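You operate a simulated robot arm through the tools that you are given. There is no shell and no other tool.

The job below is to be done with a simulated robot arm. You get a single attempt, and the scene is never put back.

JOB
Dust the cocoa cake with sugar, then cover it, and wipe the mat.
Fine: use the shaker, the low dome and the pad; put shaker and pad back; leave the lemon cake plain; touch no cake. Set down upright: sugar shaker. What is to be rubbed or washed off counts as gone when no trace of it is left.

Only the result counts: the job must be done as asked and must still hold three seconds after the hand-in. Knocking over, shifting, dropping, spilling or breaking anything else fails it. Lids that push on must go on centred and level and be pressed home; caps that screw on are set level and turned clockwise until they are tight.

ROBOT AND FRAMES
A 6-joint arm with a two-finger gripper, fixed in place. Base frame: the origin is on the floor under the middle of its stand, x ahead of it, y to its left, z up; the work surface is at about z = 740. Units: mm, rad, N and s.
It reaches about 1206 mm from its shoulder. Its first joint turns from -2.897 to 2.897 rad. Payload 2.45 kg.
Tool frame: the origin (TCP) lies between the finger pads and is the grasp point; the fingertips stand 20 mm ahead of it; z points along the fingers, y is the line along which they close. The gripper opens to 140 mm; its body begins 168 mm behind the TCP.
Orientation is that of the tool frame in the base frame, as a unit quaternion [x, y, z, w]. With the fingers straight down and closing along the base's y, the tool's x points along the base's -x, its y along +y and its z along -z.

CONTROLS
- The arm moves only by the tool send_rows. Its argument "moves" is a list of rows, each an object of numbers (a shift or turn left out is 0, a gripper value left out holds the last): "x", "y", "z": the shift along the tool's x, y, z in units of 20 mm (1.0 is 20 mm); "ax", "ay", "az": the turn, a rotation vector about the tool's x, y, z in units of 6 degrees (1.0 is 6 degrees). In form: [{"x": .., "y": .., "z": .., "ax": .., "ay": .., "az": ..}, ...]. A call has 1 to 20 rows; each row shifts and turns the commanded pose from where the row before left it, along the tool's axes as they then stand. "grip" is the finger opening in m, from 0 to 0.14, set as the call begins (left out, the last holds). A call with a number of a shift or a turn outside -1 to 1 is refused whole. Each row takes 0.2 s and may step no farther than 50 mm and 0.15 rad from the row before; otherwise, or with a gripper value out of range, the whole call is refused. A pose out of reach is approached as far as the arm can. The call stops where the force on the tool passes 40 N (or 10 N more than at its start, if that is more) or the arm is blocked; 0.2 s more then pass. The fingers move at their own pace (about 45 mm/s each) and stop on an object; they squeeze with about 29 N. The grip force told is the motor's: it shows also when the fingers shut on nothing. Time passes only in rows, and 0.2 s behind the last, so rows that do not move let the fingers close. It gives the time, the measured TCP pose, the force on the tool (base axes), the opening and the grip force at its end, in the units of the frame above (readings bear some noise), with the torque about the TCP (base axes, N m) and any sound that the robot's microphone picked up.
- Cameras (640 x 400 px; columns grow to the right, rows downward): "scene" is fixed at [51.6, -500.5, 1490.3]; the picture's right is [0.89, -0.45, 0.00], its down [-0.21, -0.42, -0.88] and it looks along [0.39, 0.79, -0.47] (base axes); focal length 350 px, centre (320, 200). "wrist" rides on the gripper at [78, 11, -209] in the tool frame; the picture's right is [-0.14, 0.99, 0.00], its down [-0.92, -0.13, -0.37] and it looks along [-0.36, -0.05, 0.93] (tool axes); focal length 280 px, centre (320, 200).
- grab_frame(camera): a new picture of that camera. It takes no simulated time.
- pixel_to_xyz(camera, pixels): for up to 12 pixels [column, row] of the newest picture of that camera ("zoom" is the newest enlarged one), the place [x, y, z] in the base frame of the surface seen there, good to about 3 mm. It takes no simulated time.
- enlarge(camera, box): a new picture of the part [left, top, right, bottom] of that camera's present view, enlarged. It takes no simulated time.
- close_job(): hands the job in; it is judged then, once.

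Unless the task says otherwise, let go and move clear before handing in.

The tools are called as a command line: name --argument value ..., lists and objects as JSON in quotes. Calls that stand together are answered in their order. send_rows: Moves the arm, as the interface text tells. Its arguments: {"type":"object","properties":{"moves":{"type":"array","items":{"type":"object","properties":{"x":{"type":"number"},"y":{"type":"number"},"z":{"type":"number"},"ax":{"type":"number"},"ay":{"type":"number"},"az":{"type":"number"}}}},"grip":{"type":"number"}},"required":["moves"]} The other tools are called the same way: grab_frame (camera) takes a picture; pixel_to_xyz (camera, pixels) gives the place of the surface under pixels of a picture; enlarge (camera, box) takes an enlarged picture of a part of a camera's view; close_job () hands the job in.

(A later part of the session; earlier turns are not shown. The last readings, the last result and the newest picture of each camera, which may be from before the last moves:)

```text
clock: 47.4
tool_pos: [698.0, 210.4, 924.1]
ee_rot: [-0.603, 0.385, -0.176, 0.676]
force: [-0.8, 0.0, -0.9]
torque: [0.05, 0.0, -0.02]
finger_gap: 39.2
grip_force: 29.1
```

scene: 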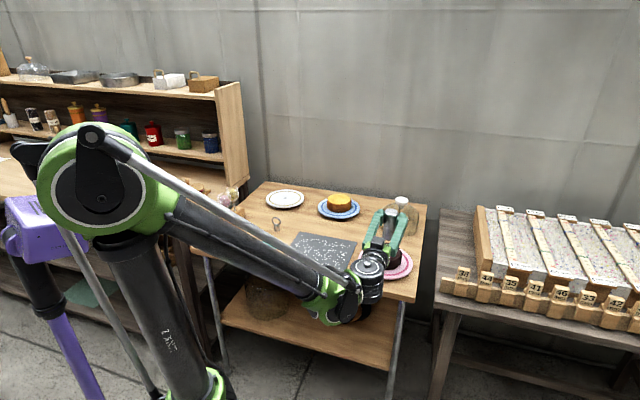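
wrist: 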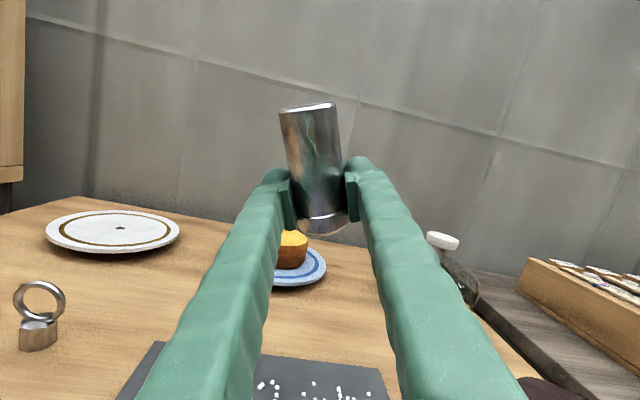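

No limit yet at 72°, holes still at (667,243). I'll continue in a short call to 102°.

send_rows --moves '[{"x": 0.0606, "y": -0.0197, "az": -1}, {"x": 0.0377, "y": -0.008, "az": -1}, {"x": 0.0128, "y": -0.0013, "az": -1}, {"x": -0.0129, "az": -1}, {"x": -0.0383, "y": -0.004, "az": -1}]'

enlarge --camera "scene" --box '[340, 170, 440, 290]'

```text
clock: 48.6
tool_pos: [698.8, 207.6, 923.0]
ee_rot: [0.683, -0.215, 0.344, -0.608]
force: [0.2, 0.6, -0.7]
torque: [-0.01, 0.03, 0.03]
finger_gap: 39.2
grip_force: 29.0
```

```text
3.33 times, centred on (390, 230) of scene
```

zoom: 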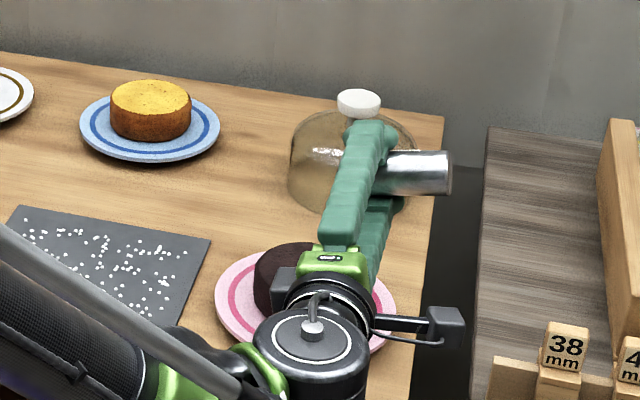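

102° reached without a limit message. I'll go on to 132°.

send_rows --moves '[{"x": -0.0623, "y": -0.0132, "az": -1}, {"x": -0.0838, "y": -0.0272, "az": -1}, {"x": -0.102, "y": -0.0454, "az": -1}, {"x": -0.116, "y": -0.067, "az": -1}, {"x": -0.1252, "y": -0.091, "az": -1}]'

enlarge --camera "scene" --box '[340, 170, 440, 290]'

```text
clock: 49.8
tool_pos: [690.8, 216.6, 923.3]
ee_rot: [0.715, -0.031, 0.49, -0.497]
force: [0.2, 0.6, -1.3]
torque: [0.03, 0.03, -0.02]
finger_gap: 39.2
grip_force: 28.9
```

```text
3.33 times, centred on (390, 230) of scene
```

zoom: 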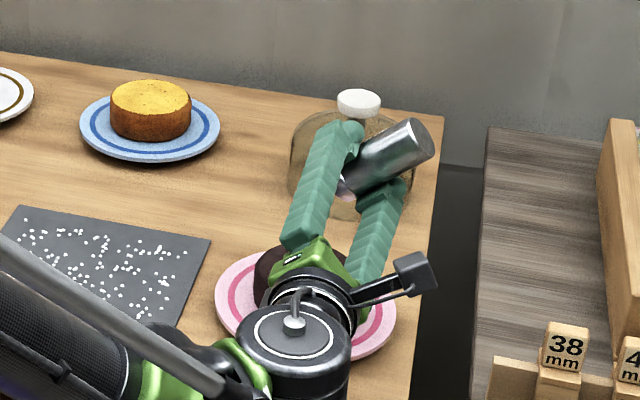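

132° is clean. I'll continue to 156°.

send_rows --moves '[{"x": -0.1292, "y": -0.1164, "az": -1}, {"x": -0.1279, "y": -0.142, "az": -1}, {"x": -0.1213, "y": -0.1669, "az": -1}, {"x": -0.1096, "y": -0.1898, "az": -1}]'

```text
clock: 50.8
tool_pos: [680.6, 228.9, 923.7]
ee_rot: [0.705, 0.119, 0.583, -0.385]
force: [0.1, 0.4, -1.1]
torque: [0.03, 0.05, 0.02]
finger_gap: 39.2
grip_force: 29.3
```

No limit at 156°. I'll finish the roll to 180°.

send_rows --moves '[{"x": -0.0934, "y": -0.2097, "az": -1}, {"x": -0.0734, "y": -0.226, "az": -1}, {"x": -0.0505, "y": -0.2376, "az": -1}, {"x": -0.0257, "y": -0.2443, "az": -1}]'

grab_frame --camera "wrist"

enlarge --camera "scene" --box '[340, 170, 440, 290]'

```text
clock: 51.8
tool_pos: [666.3, 242.4, 922.9]
ee_rot: [0.665, 0.263, 0.65, -0.257]
force: [-0.4, -0.3, -0.5]
torque: [0.0, -0.02, -0.01]
finger_gap: 39.0
grip_force: 28.6
```

```text
taken
```

wrist: 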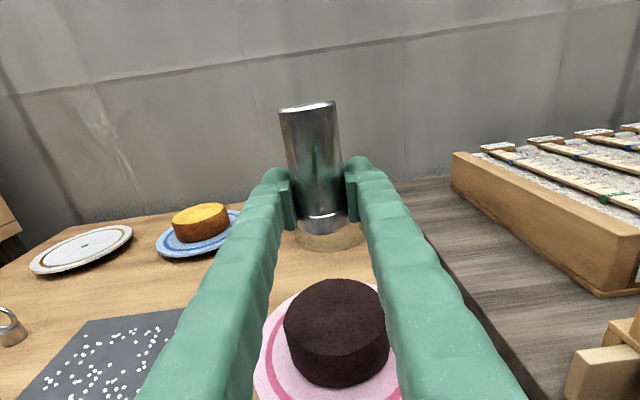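

```text
3.33 times, centred on (390, 230) of scene
```

zoom: 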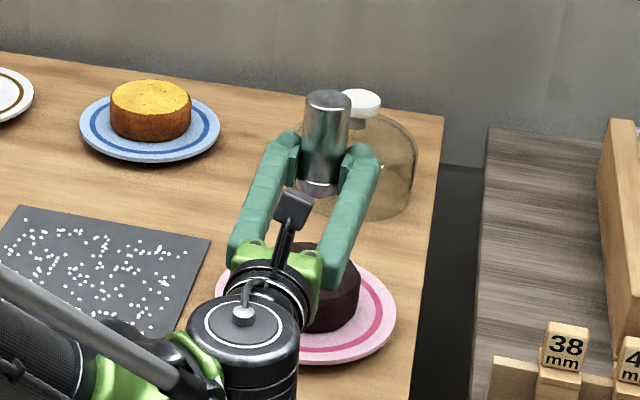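

The shaker is straight upside down at (666,242,923), right above the cake (cake top centre at (336,311) in the wrist view). I'll lower 20 mm and try two vertical shakes, then look.

send_rows --moves '[{"x": -0.5}, {"x": -0.5}, {"x": 1}, {"x": -1}, {"x": 1}, {"x": -1}]'

enlarge --camera "wrist" --box '[240, 240, 440, 400]'

enlarge --camera "scene" --box '[350, 200, 430, 290]'

```text
clock: 53.2
tool_pos: [666.0, 238.3, 903.6]
ee_rot: [0.664, 0.263, 0.651, -0.257]
force: [0.5, 0.6, -0.6]
torque: [-0.03, 0.0, -0.01]
finger_gap: 39.3
grip_force: 28.7
```

```text
2.50 times, centred on (340, 320) of wrist
```

zoom: 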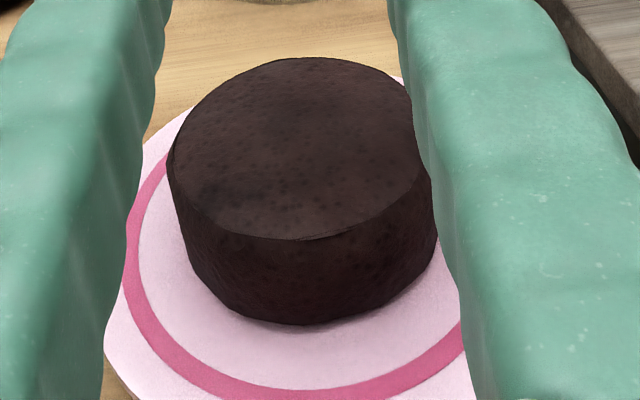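

```text
4.44 times, centred on (390, 245) of scene
```

zoom: 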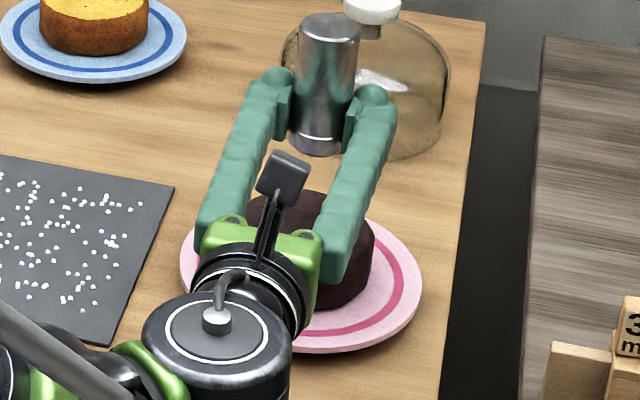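

No sugar yet after two shakes (cake top still plain). I'll shake more times vertically and look again.

send_rows --moves '[{"x": 1}, {"x": -1}, {"x": 1}, {"x": -1}, {"x": 1}, {"x": -1}, {"x": 1}, {"x": -1}, {"x": 1}, {"x": -1}]'

enlarge --camera "wrist" --box '[240, 240, 440, 400]'

grab_frame --camera "wrist"

```text
clock: 55.4
tool_pos: [665.0, 241.9, 904.7]
ee_rot: [0.666, 0.263, 0.65, -0.257]
force: [-1.4, -0.1, -0.6]
torque: [-0.02, 0.0, 0.0]
finger_gap: 39.5
grip_force: 29.0
```

```text
2.50 times, centred on (340, 320) of wrist
```

zoom: 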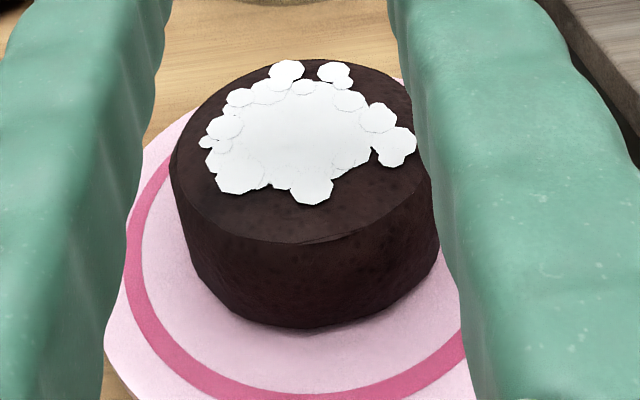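

```text
taken
```

wrist: 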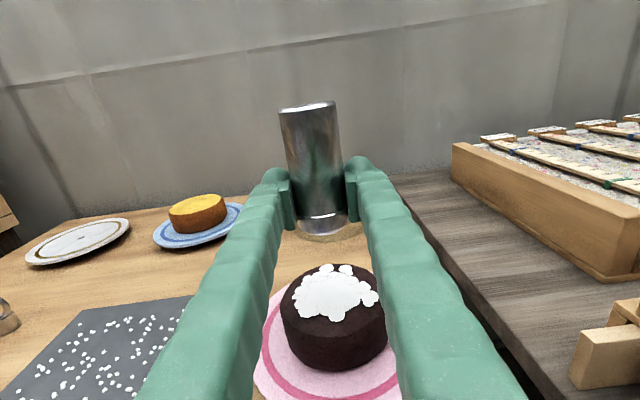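

Sugar came out and lies as white patches on the cake's far/middle part, all on the cake. I'll shift 10 mm back toward the near side, go a bit lower to narrow the spread, and give a few more shakes.

send_rows --moves '[{"z": -0.25, "x": -0.5}, {"z": -0.25, "x": -0.5}, {"x": 1}, {"x": -1}, {"x": 1}, {"x": -1}]'

enlarge --camera "wrist" --box '[240, 240, 440, 400]'

grab_frame --camera "wrist"

```text
clock: 56.8
tool_pos: [658.6, 234.8, 883.6]
ee_rot: [0.666, 0.262, 0.65, -0.256]
force: [0.9, 0.2, -1.8]
torque: [0.0, 0.02, -0.02]
finger_gap: 39.4
grip_force: 29.0
```

```text
2.50 times, centred on (340, 320) of wrist
```

zoom: 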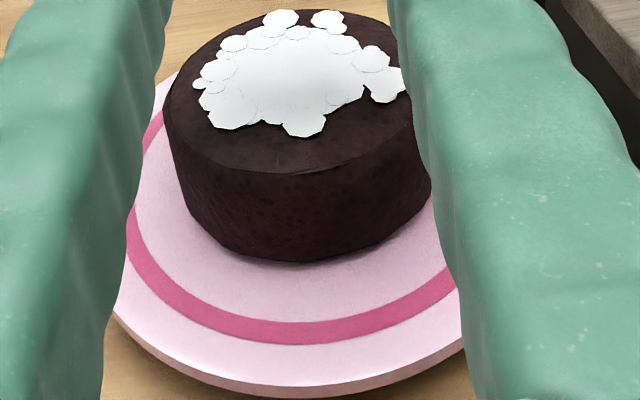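

```text
taken
```

wrist: 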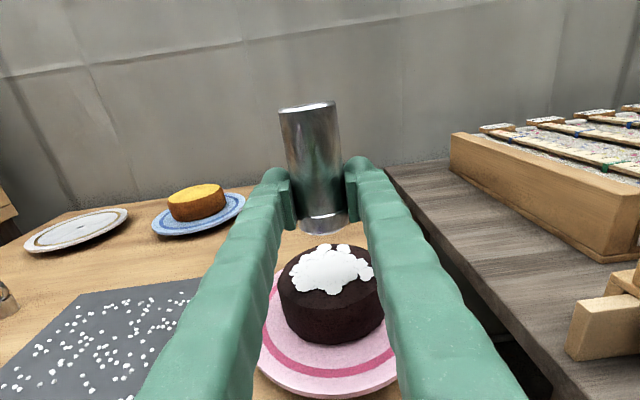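

No new sugar from just two shakes (same patches), so it needs a run of shakes. Position is now 10 mm nearer; I'll give four continuous shakes and check.

send_rows --moves '[{"x": 1}, {"x": -1}, {"x": 1}, {"x": -1}, {"x": 1}, {"x": -1}, {"x": 1}, {"x": -1}]'

enlarge --camera "wrist" --box '[240, 240, 440, 400]'

grab_frame --camera "wrist"

```text
clock: 58.6
tool_pos: [659.7, 235.1, 883.0]
ee_rot: [0.666, 0.261, 0.65, -0.255]
force: [-0.3, 0.3, 0.2]
torque: [-0.01, -0.03, -0.01]
finger_gap: 39.0
grip_force: 28.6
```

```text
2.50 times, centred on (340, 320) of wrist
```

zoom: 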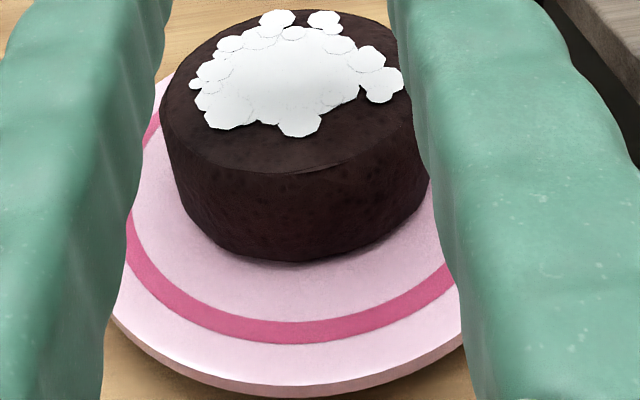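

```text
taken
```

wrist: 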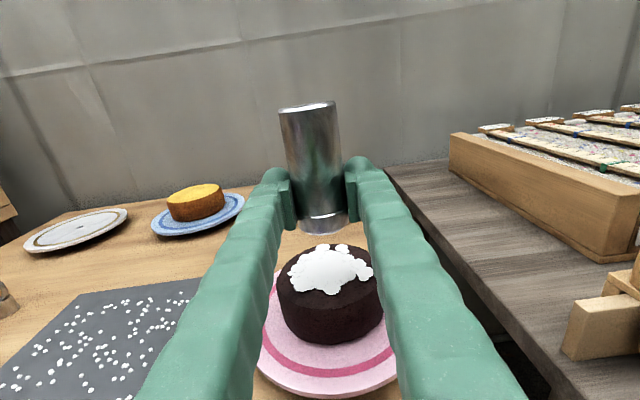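

The pattern is unchanged by further shaking, so the dusting is complete and all sugar lies on the cake. I'll lift slightly and roll the shaker back upright (+az), retracing the path.

send_rows --moves '[{"x": 0.4}, {"x": 0.6}, {"x": 0.4}, {"y": 0.1411, "az": 1}, {"x": 0.0146, "y": 0.1388, "az": 1}, {"x": 0.0284, "y": 0.1335, "az": 1}, {"x": 0.0407, "y": 0.1254, "az": 1}, {"x": 0.0512, "y": 0.115, "az": 1}, {"x": 0.0593, "y": 0.1026, "az": 1}, {"x": 0.0645, "y": 0.0888, "az": 1}, {"x": 0.0669, "y": 0.0742, "az": 1}, {"x": 0.0661, "y": 0.0595, "az": 1}, {"x": 0.0623, "y": 0.0453, "az": 1}, {"x": 0.0555, "y": 0.0321, "az": 1}, {"x": 0.0462, "y": 0.0206, "az": 1}, {"x": 0.0348, "y": 0.0113, "az": 1}, {"x": 0.0217, "y": 0.0046, "az": 1}, {"x": 0.0073, "y": 0.0007, "az": 1}]'

enlarge --camera "scene" --box '[340, 170, 440, 290]'

grab_frame --camera "wrist"

```text
clock: 62.4
tool_pos: [677.4, 215.9, 912.5]
ee_rot: [0.656, -0.285, 0.278, -0.641]
force: [-0.4, -0.1, -1.4]
torque: [0.02, 0.02, 0.0]
finger_gap: 39.2
grip_force: 29.2
```

```text
3.33 times, centred on (390, 230) of scene
```

zoom: 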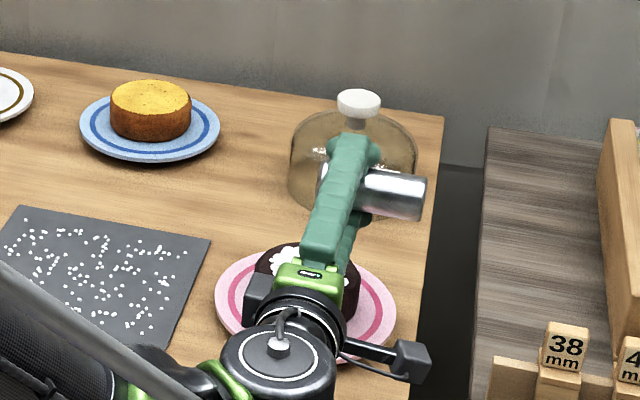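

```text
taken
```

wrist: 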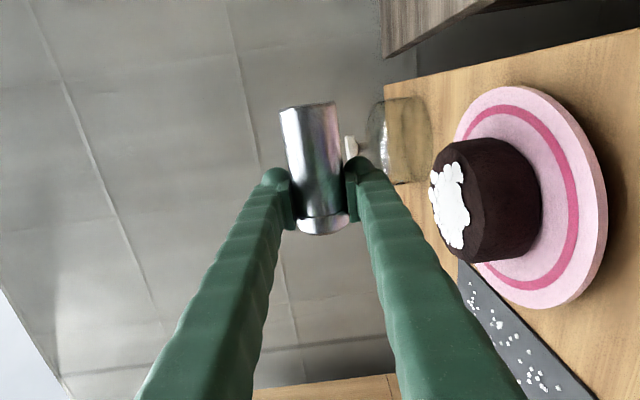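

The shaker is sideways over the cake with nothing spilled. I'll complete the roll to upright.

send_rows --moves '[{"x": -0.0074, "az": 1}, {"x": -0.022, "y": 0.0023, "az": 1}, {"x": -0.0358, "y": 0.0076, "az": 1}, {"x": -0.0481, "y": 0.0156, "az": 1}, {"x": -0.0586, "y": 0.0261, "az": 1}, {"x": -0.0666, "y": 0.0385, "az": 1}, {"x": -0.0719, "y": 0.0523, "az": 1}, {"x": -0.0742, "y": 0.0669, "az": 1}, {"x": -0.0735, "y": 0.0816, "az": 1}, {"x": -0.0697, "y": 0.0959, "az": 1}, {"x": -0.063, "y": 0.109, "az": 1}, {"x": -0.0536, "y": 0.1205, "az": 1}, {"x": -0.0422, "y": 0.1298, "az": 1}, {"x": -0.029, "y": 0.1365, "az": 1}, {"x": -0.0148, "y": 0.1403, "az": 1}, {}]'

grab_frame --camera "wrist"

enlarge --camera "scene" --box '[340, 170, 440, 290]'

```text
clock: 65.8
tool_pos: [659.2, 235.8, 911.2]
ee_rot: [-0.262, 0.666, 0.257, 0.65]
force: [0.1, 0.7, -0.4]
torque: [-0.02, -0.04, 0.03]
finger_gap: 39.2
grip_force: 29.0
```

```text
taken
```

wrist: 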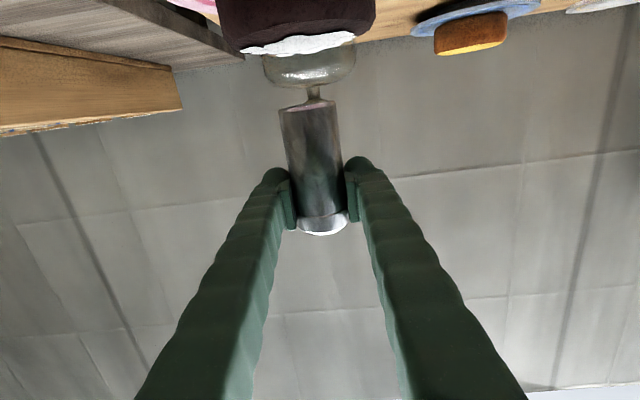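

```text
3.33 times, centred on (390, 230) of scene
```

zoom: 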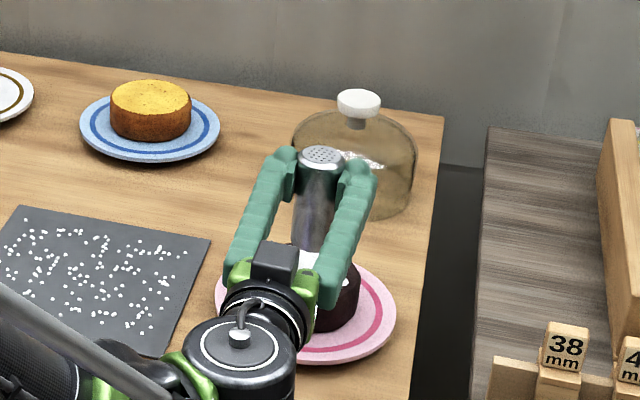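

The shaker is upright again, gripped about 20 mm higher relative to the pads than at pickup (it slipped along its axis), so I'll set it down by contact. I'll level the tool, raise, and carry it back.

send_rows --moves '[{"x": -0.8, "ax": -0.65, "ay": -0.2}, {"x": -1}, {"x": -0.7}, {"y": 0.5}, {"y": 1}, {"y": 1}, {"y": 1}, {"y": 1}, {"y": 1}, {"y": 1}, {"y": 1}, {"y": 1}, {"y": 1}, {"y": 1}, {"y": 1}, {"y": 1}]'

grab_frame --camera "scene"

```text
clock: 69.2
tool_pos: [476.9, 406.4, 963.1]
ee_rot: [-0.28, 0.65, 0.28, 0.648]
force: [0.7, -0.1, -1.8]
torque: [0.01, 0.02, 0.02]
finger_gap: 39.1
grip_force: 29.3
```

```text
taken
```

scene: 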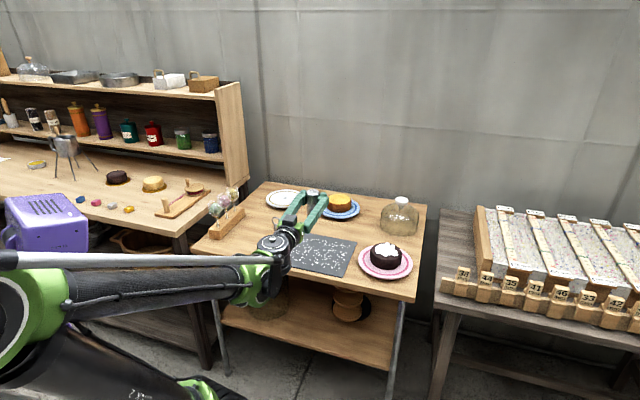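

Level and on track. I'll finish the transit to above the shaker's original spot.

send_rows --moves '[{"y": 1, "z": -0.06}, {"y": 1, "z": -0.06}, {"y": 1, "z": -0.06}, {"y": 1, "z": -0.06}, {"y": 1, "z": -0.06}, {"y": 1, "z": -0.06}, {"y": 1, "z": -0.06}, {"y": 1, "z": -0.06}, {"y": 1, "z": -0.06}, {"y": 1, "z": -0.06}, {"y": 1, "z": -0.06}, {"y": 1, "z": -0.06}, {"y": 0.6, "z": -0.07}, {"y": 0.39}, {}]'

grab_frame --camera "wrist"

enlarge --camera "scene" --box '[200, 160, 290, 260]'

```text
clock: 72.4
tool_pos: [276.4, 571.2, 963.1]
ee_rot: [-0.281, 0.65, 0.281, 0.648]
force: [-0.3, -0.5, -1.2]
torque: [-0.02, -0.01, 0.01]
finger_gap: 39.2
grip_force: 28.6
```

```text
taken
```

wrist: 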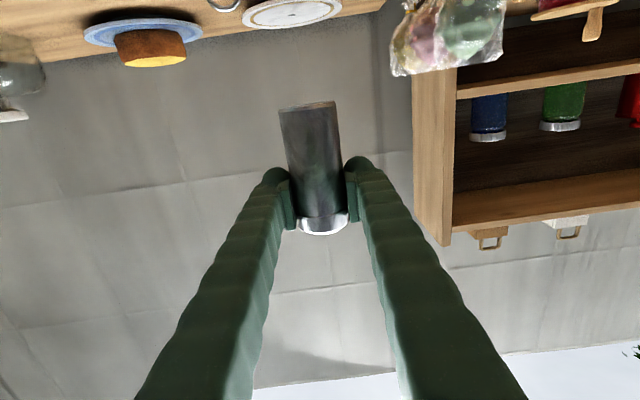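

```text
4.00 times, centred on (245, 210) of scene
```

zoom: 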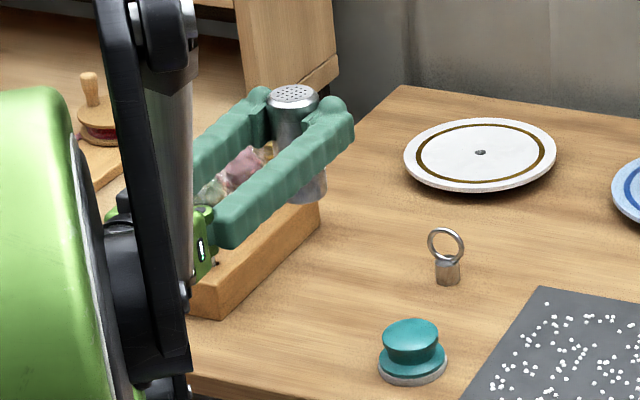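

I'll measure the held shaker's top height and position to determine the slip before lowering.

pixel_to_xyz --camera "zoom" --pixels '[[293, 95], [280, 95], [305, 95], [293, 88], [293, 102], [295, 120], [310, 185]]'

enlarge --camera "scene" --box '[220, 170, 260, 220]'

```text
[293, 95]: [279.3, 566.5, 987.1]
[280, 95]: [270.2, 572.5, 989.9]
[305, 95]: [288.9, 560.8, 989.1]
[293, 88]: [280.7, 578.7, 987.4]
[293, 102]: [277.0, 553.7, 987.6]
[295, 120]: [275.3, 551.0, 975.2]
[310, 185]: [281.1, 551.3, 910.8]
```

```text
8.00 times, centred on (240, 195) of scene
```

zoom: 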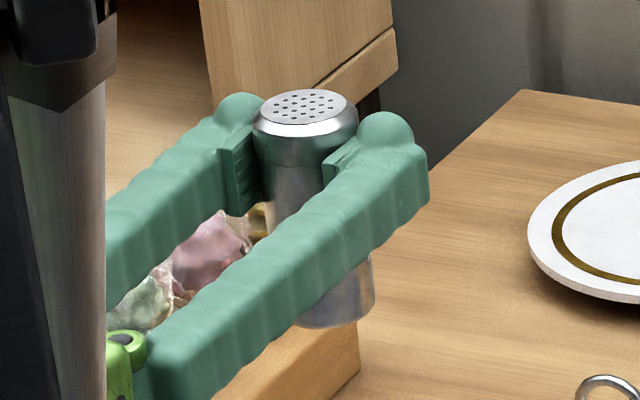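

Shaker top is 25 mm above the TCP (slip 22 mm), so its base will touch at TCP z≈811. I'll lower to about 820, then creep down.

send_rows --moves '[{"y": 0.05, "z": 0.1}, {"x": 1}, {"x": 1}, {"x": 1}, {"x": 1}, {"x": 1}, {"x": 1}, {"x": 0.7}, {"x": 0.4}, {}]'

grab_frame --camera "wrist"

enlarge --camera "scene" --box '[200, 180, 290, 260]'

```text
clock: 74.6
tool_pos: [278.3, 573.1, 820.4]
ee_rot: [-0.281, 0.65, 0.281, 0.648]
force: [0.0, -0.1, -2.2]
torque: [0.0, 0.02, 0.0]
finger_gap: 39.5
grip_force: 29.0
```

```text
taken
```

wrist: 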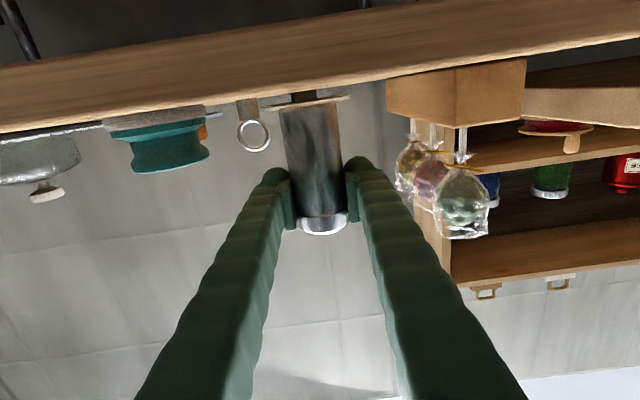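

```text
5.00 times, centred on (245, 220) of scene
```

zoom: 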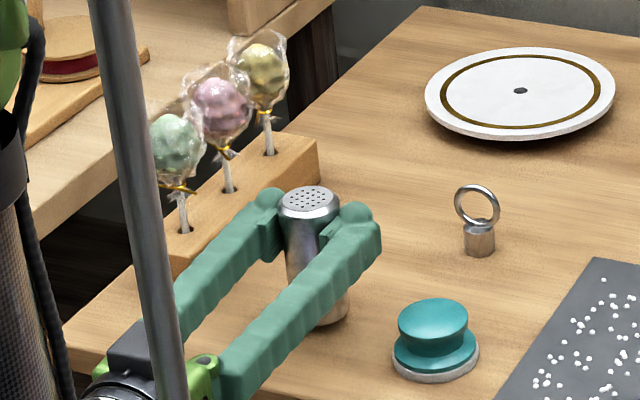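

About 9 mm remain. I'll creep down and watch the vertical force.

send_rows --moves '[{"x": 0.1}, {"x": 0.1}, {"x": 0.1}, {"x": 0.05}, {}]'

```text
clock: 75.8
tool_pos: [277.4, 573.5, 812.8]
ee_rot: [-0.28, 0.651, 0.28, 0.648]
force: [0.2, 0.0, -1.4]
torque: [0.0, 0.02, 0.05]
finger_gap: 39.3
grip_force: 29.0
```

send_rows --moves '[{"x": 0.05}, {"x": 0.05}, {}]'

enlarge --camera "wrist" --box '[240, 60, 400, 250]'

```text
clock: 76.6
tool_pos: [277.7, 573.7, 811.3]
ee_rot: [-0.28, 0.651, 0.28, 0.648]
force: [-0.9, 0.0, -1.4]
torque: [0.01, 0.01, -0.03]
finger_gap: 39.4
grip_force: 28.6
```

```text
2.11 times, centred on (320, 155) of wrist
```

zoom: 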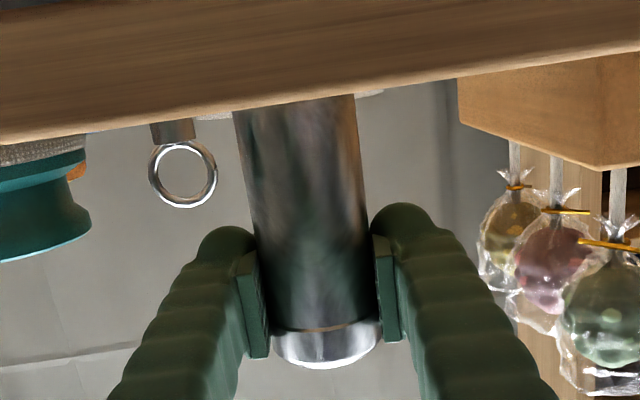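

No contact force yet (−1.4 N, the shaker's weight). I'll continue creeping.

send_rows --moves '[{"x": 0.05}, {"x": 0.05}, {}]'

```text
clock: 77.4
tool_pos: [277.7, 574.1, 809.7]
ee_rot: [-0.282, 0.65, 0.281, 0.648]
force: [1.8, 1.7, 5.6]
torque: [0.18, -0.15, 0.02]
finger_gap: 39.2
grip_force: 28.6
```

Contact felt (+5.6 N at z 809.7). I'll release to a 62 mm opening.

send_rows --moves '[{}, {}, {}, {}]' --grip 0.062

enlarge --camera "wrist" --box '[240, 60, 400, 250]'

enlarge --camera "scene" --box '[200, 180, 290, 260]'

```text
clock: 78.4
tool_pos: [278.1, 574.5, 808.8]
ee_rot: [-0.281, 0.65, 0.281, 0.648]
force: [1.2, 0.0, -0.2]
torque: [-0.02, 0.0, 0.02]
finger_gap: 61.9
grip_force: 0.1
```

```text
2.11 times, centred on (320, 155) of wrist
```

zoom: 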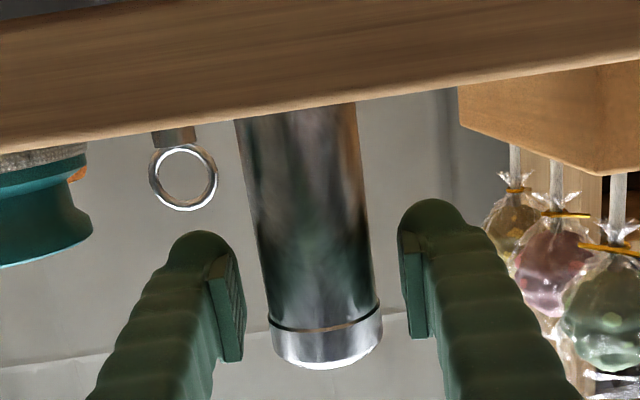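

```text
5.00 times, centred on (245, 220) of scene
```

zoom: 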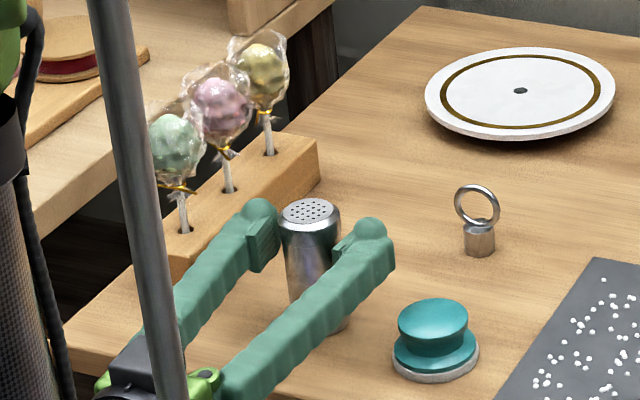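

The shaker stands upright at its spot. I'll rise straight up clear of it.

send_rows --moves '[{"x": -0.3}, {"x": -1}, {"x": -1}, {"x": -1}, {"x": -1}, {"x": -1}, {"x": -1}, {"x": -1}, {"x": -1}, {"x": -1}]'

enlarge --camera "scene" --box '[200, 160, 300, 260]'

```text
clock: 80.6
tool_pos: [276.7, 573.7, 995.6]
ee_rot: [-0.281, 0.65, 0.28, 0.648]
force: [-0.2, 1.0, 0.6]
torque: [-0.04, 0.04, 0.01]
finger_gap: 62.0
grip_force: 0.1
```

```text
4.00 times, centred on (250, 210) of scene
```

zoom: 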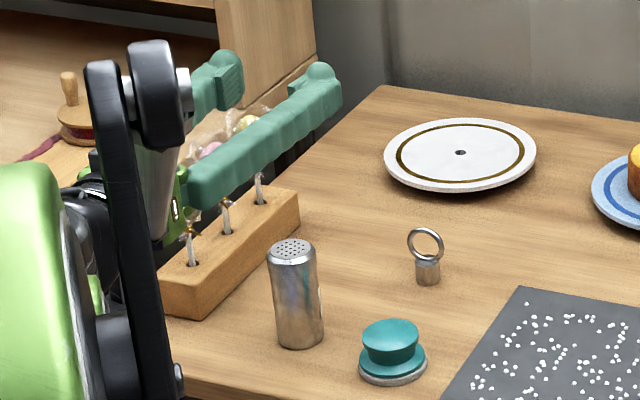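

Shaker is back and standing. I'll raise and pitch the gripper back to pointing down.

send_rows --moves '[{"x": -1}, {"x": -1}, {"ay": 1}, {"ay": 1}, {"ay": 1}, {"ay": 1}, {"ay": 1}, {"ay": 1}, {"ay": 1}, {"ay": 1}, {"ay": 1}, {"ay": 1}, {"ay": 1}, {"ay": 1}, {"ay": 1}, {"ay": 1}, {"ay": 1}]' --grip 0.08

grab_frame --camera "wrist"

grab_frame --camera "scene"

```text
clock: 84.2
tool_pos: [278.9, 574.3, 1035.1]
ee_rot: [-0.398, 0.917, 0.0, -0.003]
force: [0.8, 0.4, 0.6]
torque: [0.07, -0.03, 0.0]
finger_gap: 79.8
grip_force: 0.0
```

```text
taken
```

wrist: 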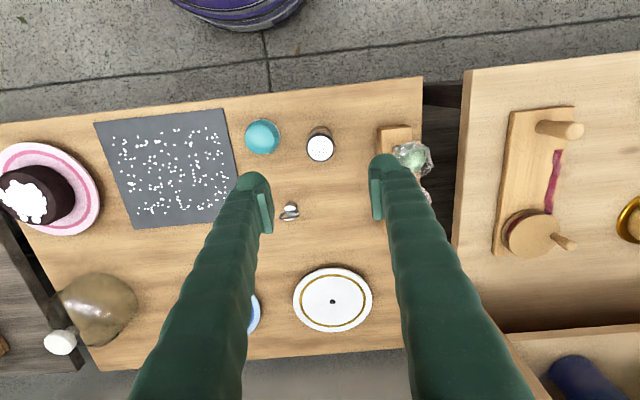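

```text
taken
```

scene: 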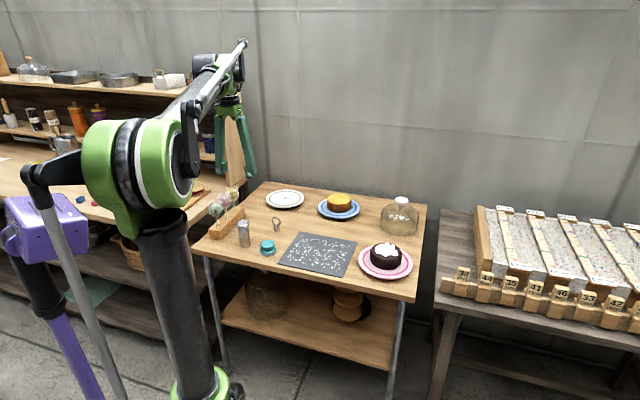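

Tool is straight down and the shaker top (320,148), pad and sugar-dusted cake are visible. I'll travel at height toward the dome knob at about (857,425).

send_rows --moves '[{"x": -0.53, "y": -0.97}, {"x": -0.53, "y": -0.97}, {"x": -0.53, "y": -0.97}, {"x": -0.53, "y": -0.97}, {"x": -0.53, "y": -0.97}, {"x": -0.53, "y": -0.97}, {"x": -0.53, "y": -0.97}, {"x": -0.53, "y": -0.97}, {"x": -0.53, "y": -0.97}, {"x": -0.53, "y": -0.97}, {"x": -0.53, "y": -0.97}, {"x": -0.53, "y": -0.97}, {"x": -0.53, "y": -0.97}, {"x": -0.53, "y": -0.97}]'

grab_frame --camera "wrist"

```text
clock: 87.2
tool_pos: [578.5, 494.6, 1035.8]
ee_rot: [-0.398, 0.917, 0.0, -0.003]
force: [0.0, 0.0, 0.3]
torque: [0.05, 0.0, 0.01]
finger_gap: 79.9
grip_force: 0.1
```

```text
taken
```

wrist: 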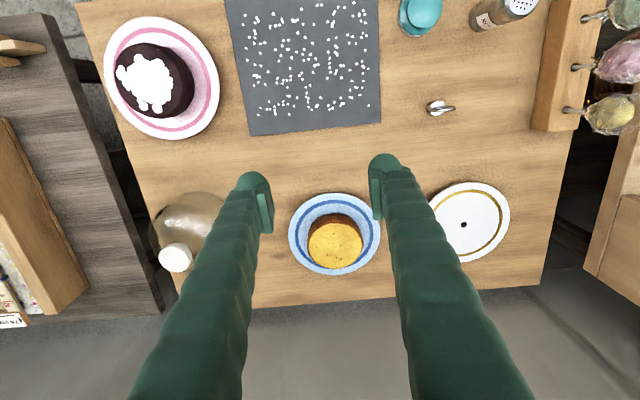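

This overhead view shows the whole table; sugar lies only on the cocoa cake (150,80). I'll measure the knob, plate ring and mat corners here.

enlarge --camera "wrist" --box '[90, 0, 250, 140]'

pixel_to_xyz --camera "wrist" --pixels '[[175, 257], [167, 257], [185, 255], [175, 248], [225, 0], [380, 0], [380, 122], [252, 134], [422, 12], [520, 5], [440, 108], [104, 60]]'

pixel_to_xyz --camera "zoom" --pixels '[[96, 170], [420, 250], [230, 78], [300, 365], [120, 90], [440, 180], [180, 300], [400, 320]]'

```text
2.86 times, centred on (170, 70) of wrist
```

zoom: 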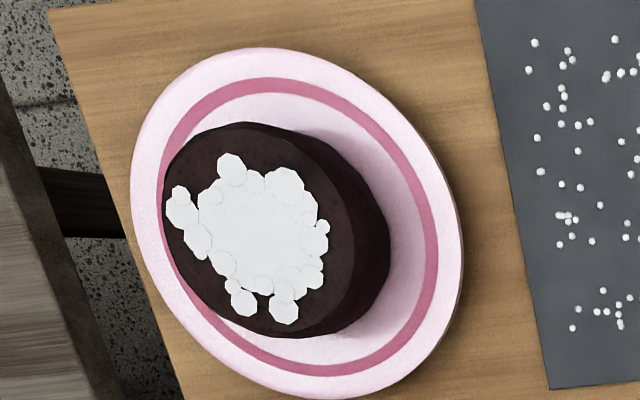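

```text
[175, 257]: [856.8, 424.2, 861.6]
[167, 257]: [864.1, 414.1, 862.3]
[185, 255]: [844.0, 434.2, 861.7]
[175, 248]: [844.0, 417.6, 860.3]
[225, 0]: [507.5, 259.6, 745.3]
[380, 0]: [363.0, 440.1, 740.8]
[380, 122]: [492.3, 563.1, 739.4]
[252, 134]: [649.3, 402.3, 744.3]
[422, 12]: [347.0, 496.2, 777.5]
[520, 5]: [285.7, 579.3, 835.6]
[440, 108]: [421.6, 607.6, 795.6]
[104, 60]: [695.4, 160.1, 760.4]
```

```text
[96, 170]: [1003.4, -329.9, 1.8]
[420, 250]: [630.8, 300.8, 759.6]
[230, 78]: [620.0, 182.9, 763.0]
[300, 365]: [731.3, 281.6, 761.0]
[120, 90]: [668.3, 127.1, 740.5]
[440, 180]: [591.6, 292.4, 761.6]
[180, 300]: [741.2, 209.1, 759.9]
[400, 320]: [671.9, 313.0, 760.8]
```

Sugar sits only on the cake top. The knob centre is (856.5,425), top z 862, about Ø50. I'll move directly above it.

send_rows --moves '[{"x": -0.535, "y": -0.963}, {"x": -0.535, "y": -0.963}, {"x": -0.535, "y": -0.963}, {"x": -0.535, "y": -0.963}, {"x": -0.535, "y": -0.963}, {"x": -0.535, "y": -0.963}, {"x": -0.535, "y": -0.963}, {"x": -0.535, "y": -0.963}, {"x": -0.535, "y": -0.963}, {"x": -0.535, "y": -0.963}, {"x": -0.535, "y": -0.963}, {"x": -0.535, "y": -0.963}, {"x": -0.535, "y": -0.963}, {}]'

grab_frame --camera "wrist"

grab_frame --camera "scene"

```text
clock: 90.2
tool_pos: [855.4, 425.9, 1033.2]
ee_rot: [-0.398, 0.918, -0.001, -0.002]
force: [0.2, -0.1, -0.4]
torque: [0.02, 0.03, -0.03]
finger_gap: 79.7
grip_force: 0.0
```

```text
taken
```

wrist: 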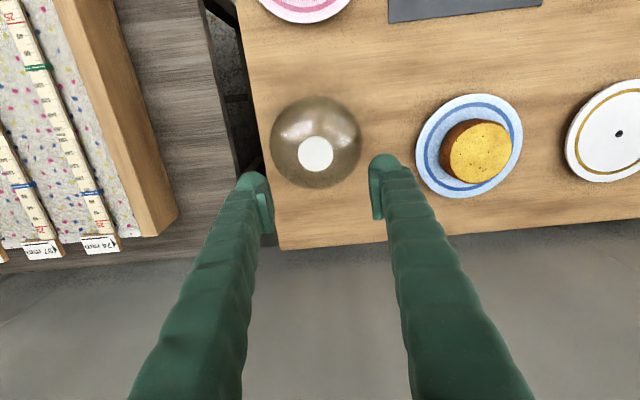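

```text
taken
```

scene: 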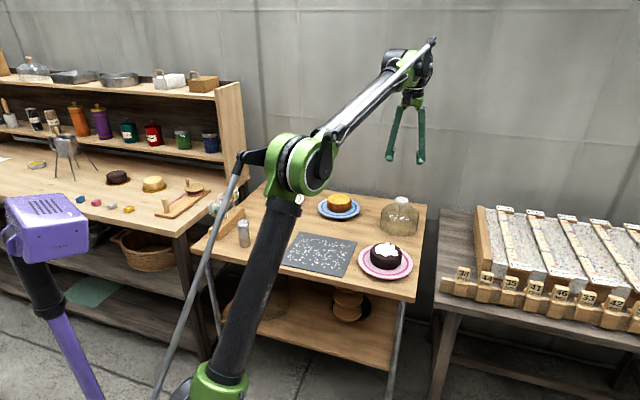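

The knob appears at (316,154). I'll measure its exact centre.

enlarge --camera "wrist" --box '[260, 90, 380, 200]'

pixel_to_xyz --camera "wrist" --pixels '[[316, 154], [302, 154], [330, 154], [316, 140], [316, 168]]'

```text
3.64 times, centred on (320, 145) of wrist
```

zoom: 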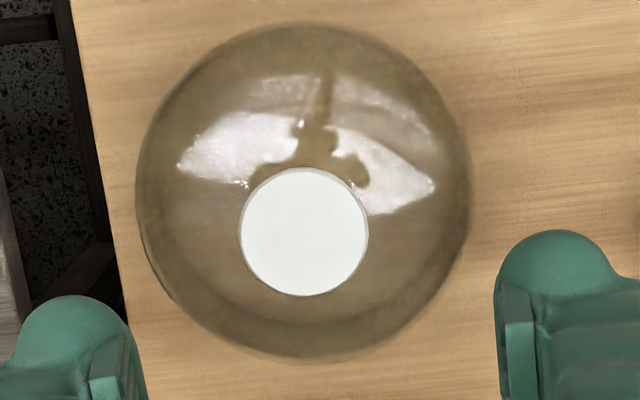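

```text
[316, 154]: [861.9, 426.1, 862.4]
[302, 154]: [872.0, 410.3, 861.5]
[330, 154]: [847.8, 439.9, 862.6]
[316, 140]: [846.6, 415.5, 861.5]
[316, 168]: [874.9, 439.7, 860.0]
```

Knob centre is about (861,426). I'll correct by ~5 mm and descend to about 30 mm above the grasp height.

send_rows --moves '[{"x": -0.195, "y": -0.2}, {"z": 1}, {"z": 1}, {"z": 1}, {"z": 1}, {"z": 1}, {"z": 1}, {"z": 0.7}, {}]'

grab_frame --camera "wrist"

enlarge --camera "scene" --box '[360, 150, 440, 250]'

```text
clock: 92.2
tool_pos: [861.3, 427.2, 899.5]
ee_rot: [-0.398, 0.917, 0.001, -0.001]
force: [-0.5, -0.4, 0.5]
torque: [-0.03, -0.01, -0.01]
finger_gap: 80.1
grip_force: 0.2
```

```text
taken
```

wrist: 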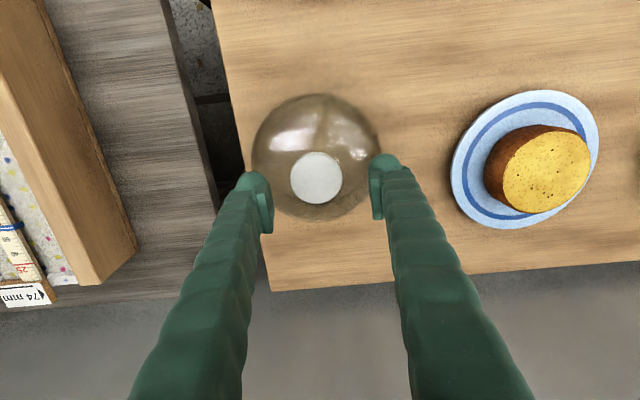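

```text
4.00 times, centred on (400, 200) of scene
```

zoom: 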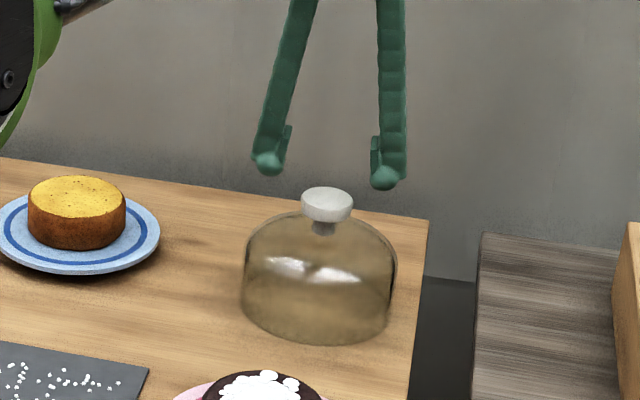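

The knob is centred within ~4 mm. I'll nudge, descend to z≈865 and close on the knob.

send_rows --moves '[{"x": 0.05, "y": -0.15}, {"z": 0.8}, {"z": 0.6}, {"z": 0.3}, {}]'

grab_frame --camera "wrist"

enlarge --camera "scene" --box '[360, 150, 440, 250]'

```text
clock: 93.4
tool_pos: [862.6, 422.9, 864.8]
ee_rot: [-0.398, 0.917, 0.0, -0.002]
force: [0.0, 0.4, -0.6]
torque: [0.03, -0.04, 0.01]
finger_gap: 80.1
grip_force: 0.1
```

```text
taken
```

wrist: 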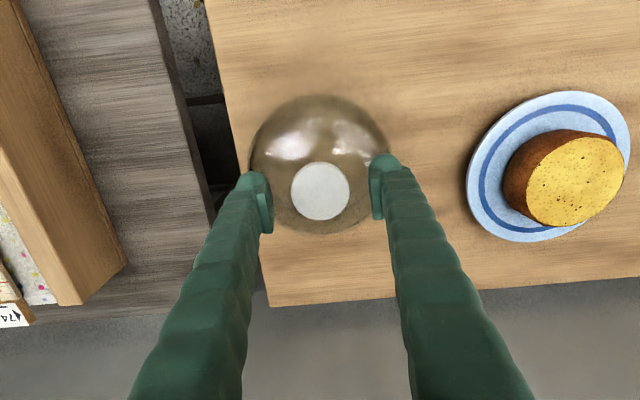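

```text
4.00 times, centred on (400, 200) of scene
```

zoom: 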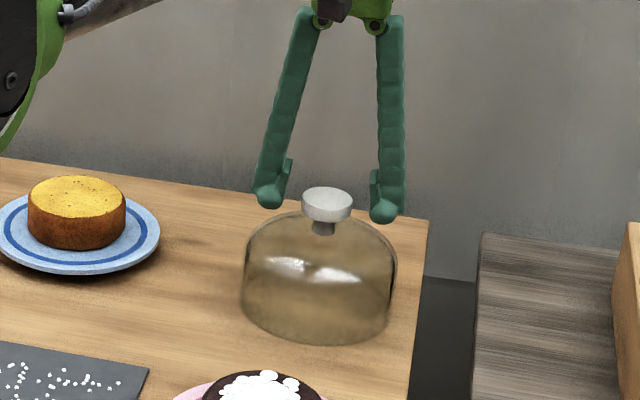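

The knob is centred between the pads at (320,191). I'll close.

send_rows --moves '[{}, {}, {}, {}, {}]' --grip 0.035

grab_frame --camera "wrist"

enlarge --camera "scene" --box '[360, 150, 440, 250]'

```text
clock: 94.6
tool_pos: [863.5, 424.7, 865.7]
ee_rot: [-0.398, 0.917, 0.001, -0.003]
force: [-0.8, 0.7, -1.0]
torque: [0.0, -0.01, 0.03]
finger_gap: 47.9
grip_force: 29.4
```

```text
taken
```

wrist: 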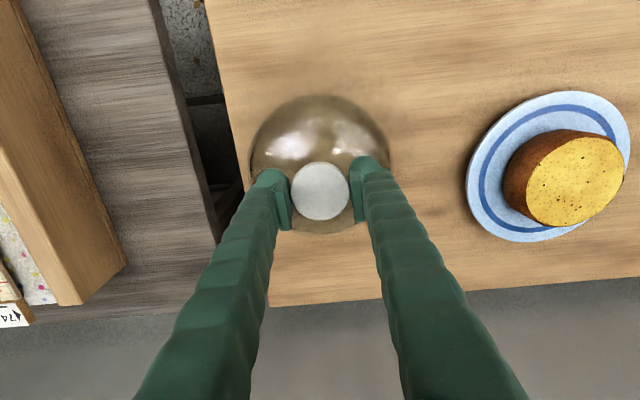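

```text
4.00 times, centred on (400, 200) of scene
```

zoom: 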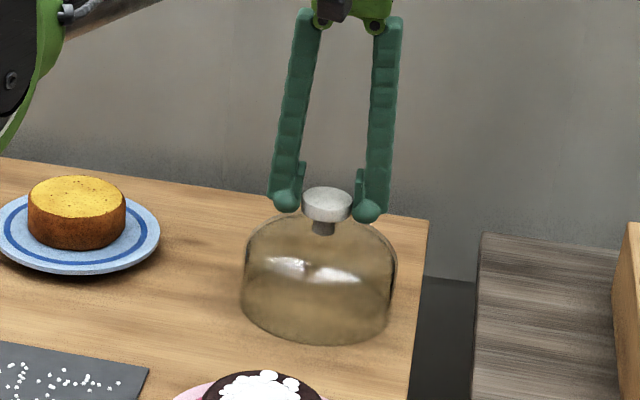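

The knob is gripped (47.9 mm, 29 N). I'll lift gently and check for slip.

send_rows --moves '[{"z": -0.2}, {"z": -0.5}, {"z": -0.8}, {"z": -1}, {"z": -1}, {"z": -1}, {"z": -1}, {"z": -0.6}, {"z": -0.3}, {}]'

grab_frame --camera "wrist"

enlarge --camera "scene" --box '[350, 130, 440, 270]'

```text
clock: 96.8
tool_pos: [862.0, 424.1, 995.8]
ee_rot: [-0.398, 0.917, 0.0, -0.003]
force: [0.8, -1.0, -1.3]
torque: [0.01, 0.02, -0.04]
finger_gap: 48.0
grip_force: 29.0
```

```text
taken
```

wrist: 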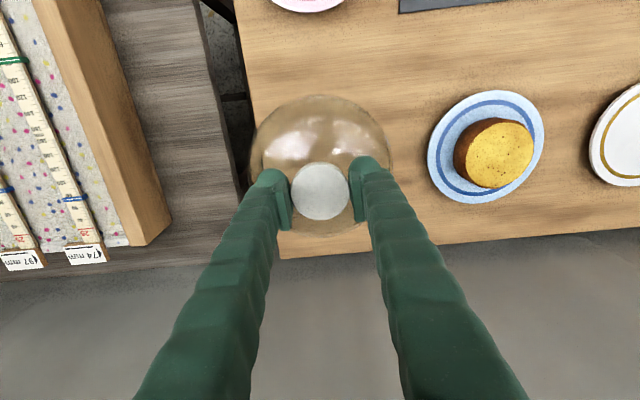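

```text
2.86 times, centred on (395, 200) of scene
```

zoom: 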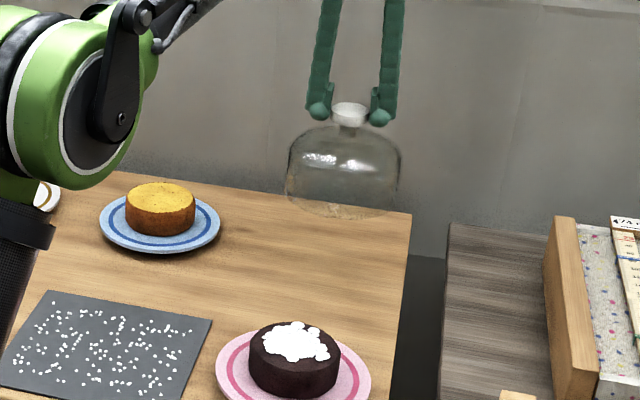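

Lifted 130 mm with no slip. I'll carry the dome toward the pink plate, stopping partway to measure the plate again from above.

send_rows --moves '[{"x": 0.4}, {"x": 0.8, "y": 0.07}, {"x": 1, "y": 0.07}, {"x": 1, "y": 0.07}, {"x": 1, "y": 0.07}, {"x": 1, "y": 0.07}, {"x": 0.8, "y": 0.07}, {"x": 0.5}, {}]'

grab_frame --camera "wrist"

grab_frame --camera "scene"

```text
clock: 98.8
tool_pos: [768.0, 334.3, 994.7]
ee_rot: [-0.398, 0.917, 0.001, -0.002]
force: [-0.2, -1.3, -1.7]
torque: [0.0, -0.03, 0.01]
finger_gap: 47.9
grip_force: 28.8
```

```text
taken
```

wrist: 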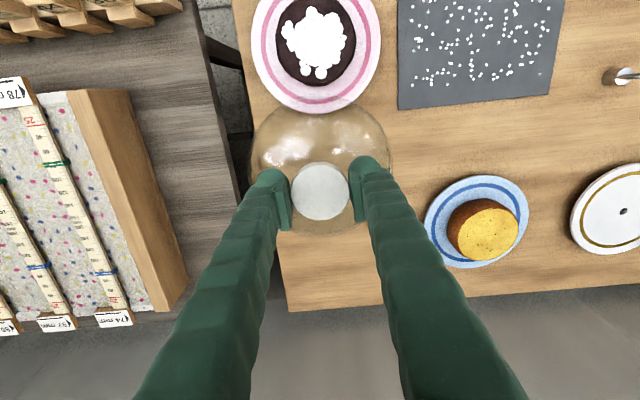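

```text
taken
```

scene: 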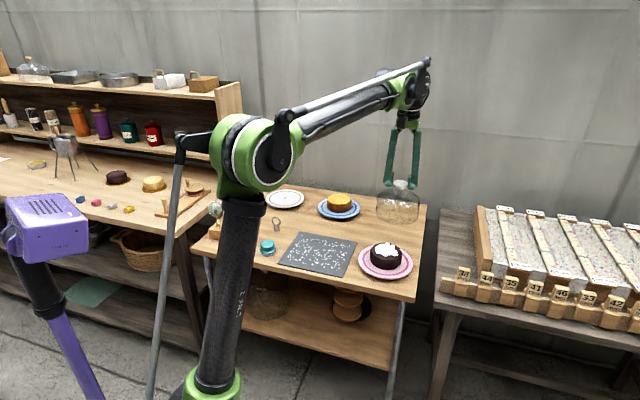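

The pink plate is visible at (316,45). I'll enlarge and sample its rim and the cake rim.

enlarge --camera "wrist" --box '[236, 0, 396, 120]'

pixel_to_xyz --camera "zoom" --pixels '[[70, 130], [570, 130], [320, 440], [100, 250], [540, 250], [170, 100], [470, 100], [180, 180], [460, 200], [320, 330], [320, 50], [320, 150]]'

```text
3.33 times, centred on (316, 60) of wrist
```

zoom: 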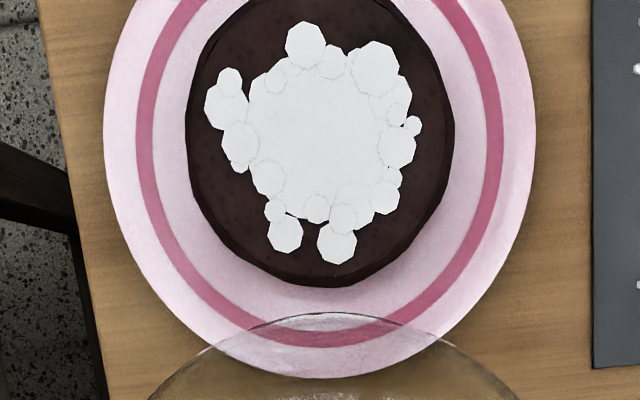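

```text
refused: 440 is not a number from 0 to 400
```

pixel_to_xyz --camera "zoom" --pixels '[[110, 130], [530, 130], [327, 372], [150, 265], [495, 265], [118, 60], [518, 60], [190, 150], [450, 150], [330, 280], [240, 240], [420, 240]]'

```text
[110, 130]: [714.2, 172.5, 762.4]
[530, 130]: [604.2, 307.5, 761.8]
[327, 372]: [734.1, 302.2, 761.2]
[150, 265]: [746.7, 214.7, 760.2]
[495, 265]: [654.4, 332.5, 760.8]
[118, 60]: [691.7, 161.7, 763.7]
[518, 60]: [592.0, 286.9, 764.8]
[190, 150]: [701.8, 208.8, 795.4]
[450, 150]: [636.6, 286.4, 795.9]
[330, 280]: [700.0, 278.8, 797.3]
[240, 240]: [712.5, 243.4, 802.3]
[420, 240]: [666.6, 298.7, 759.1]
```

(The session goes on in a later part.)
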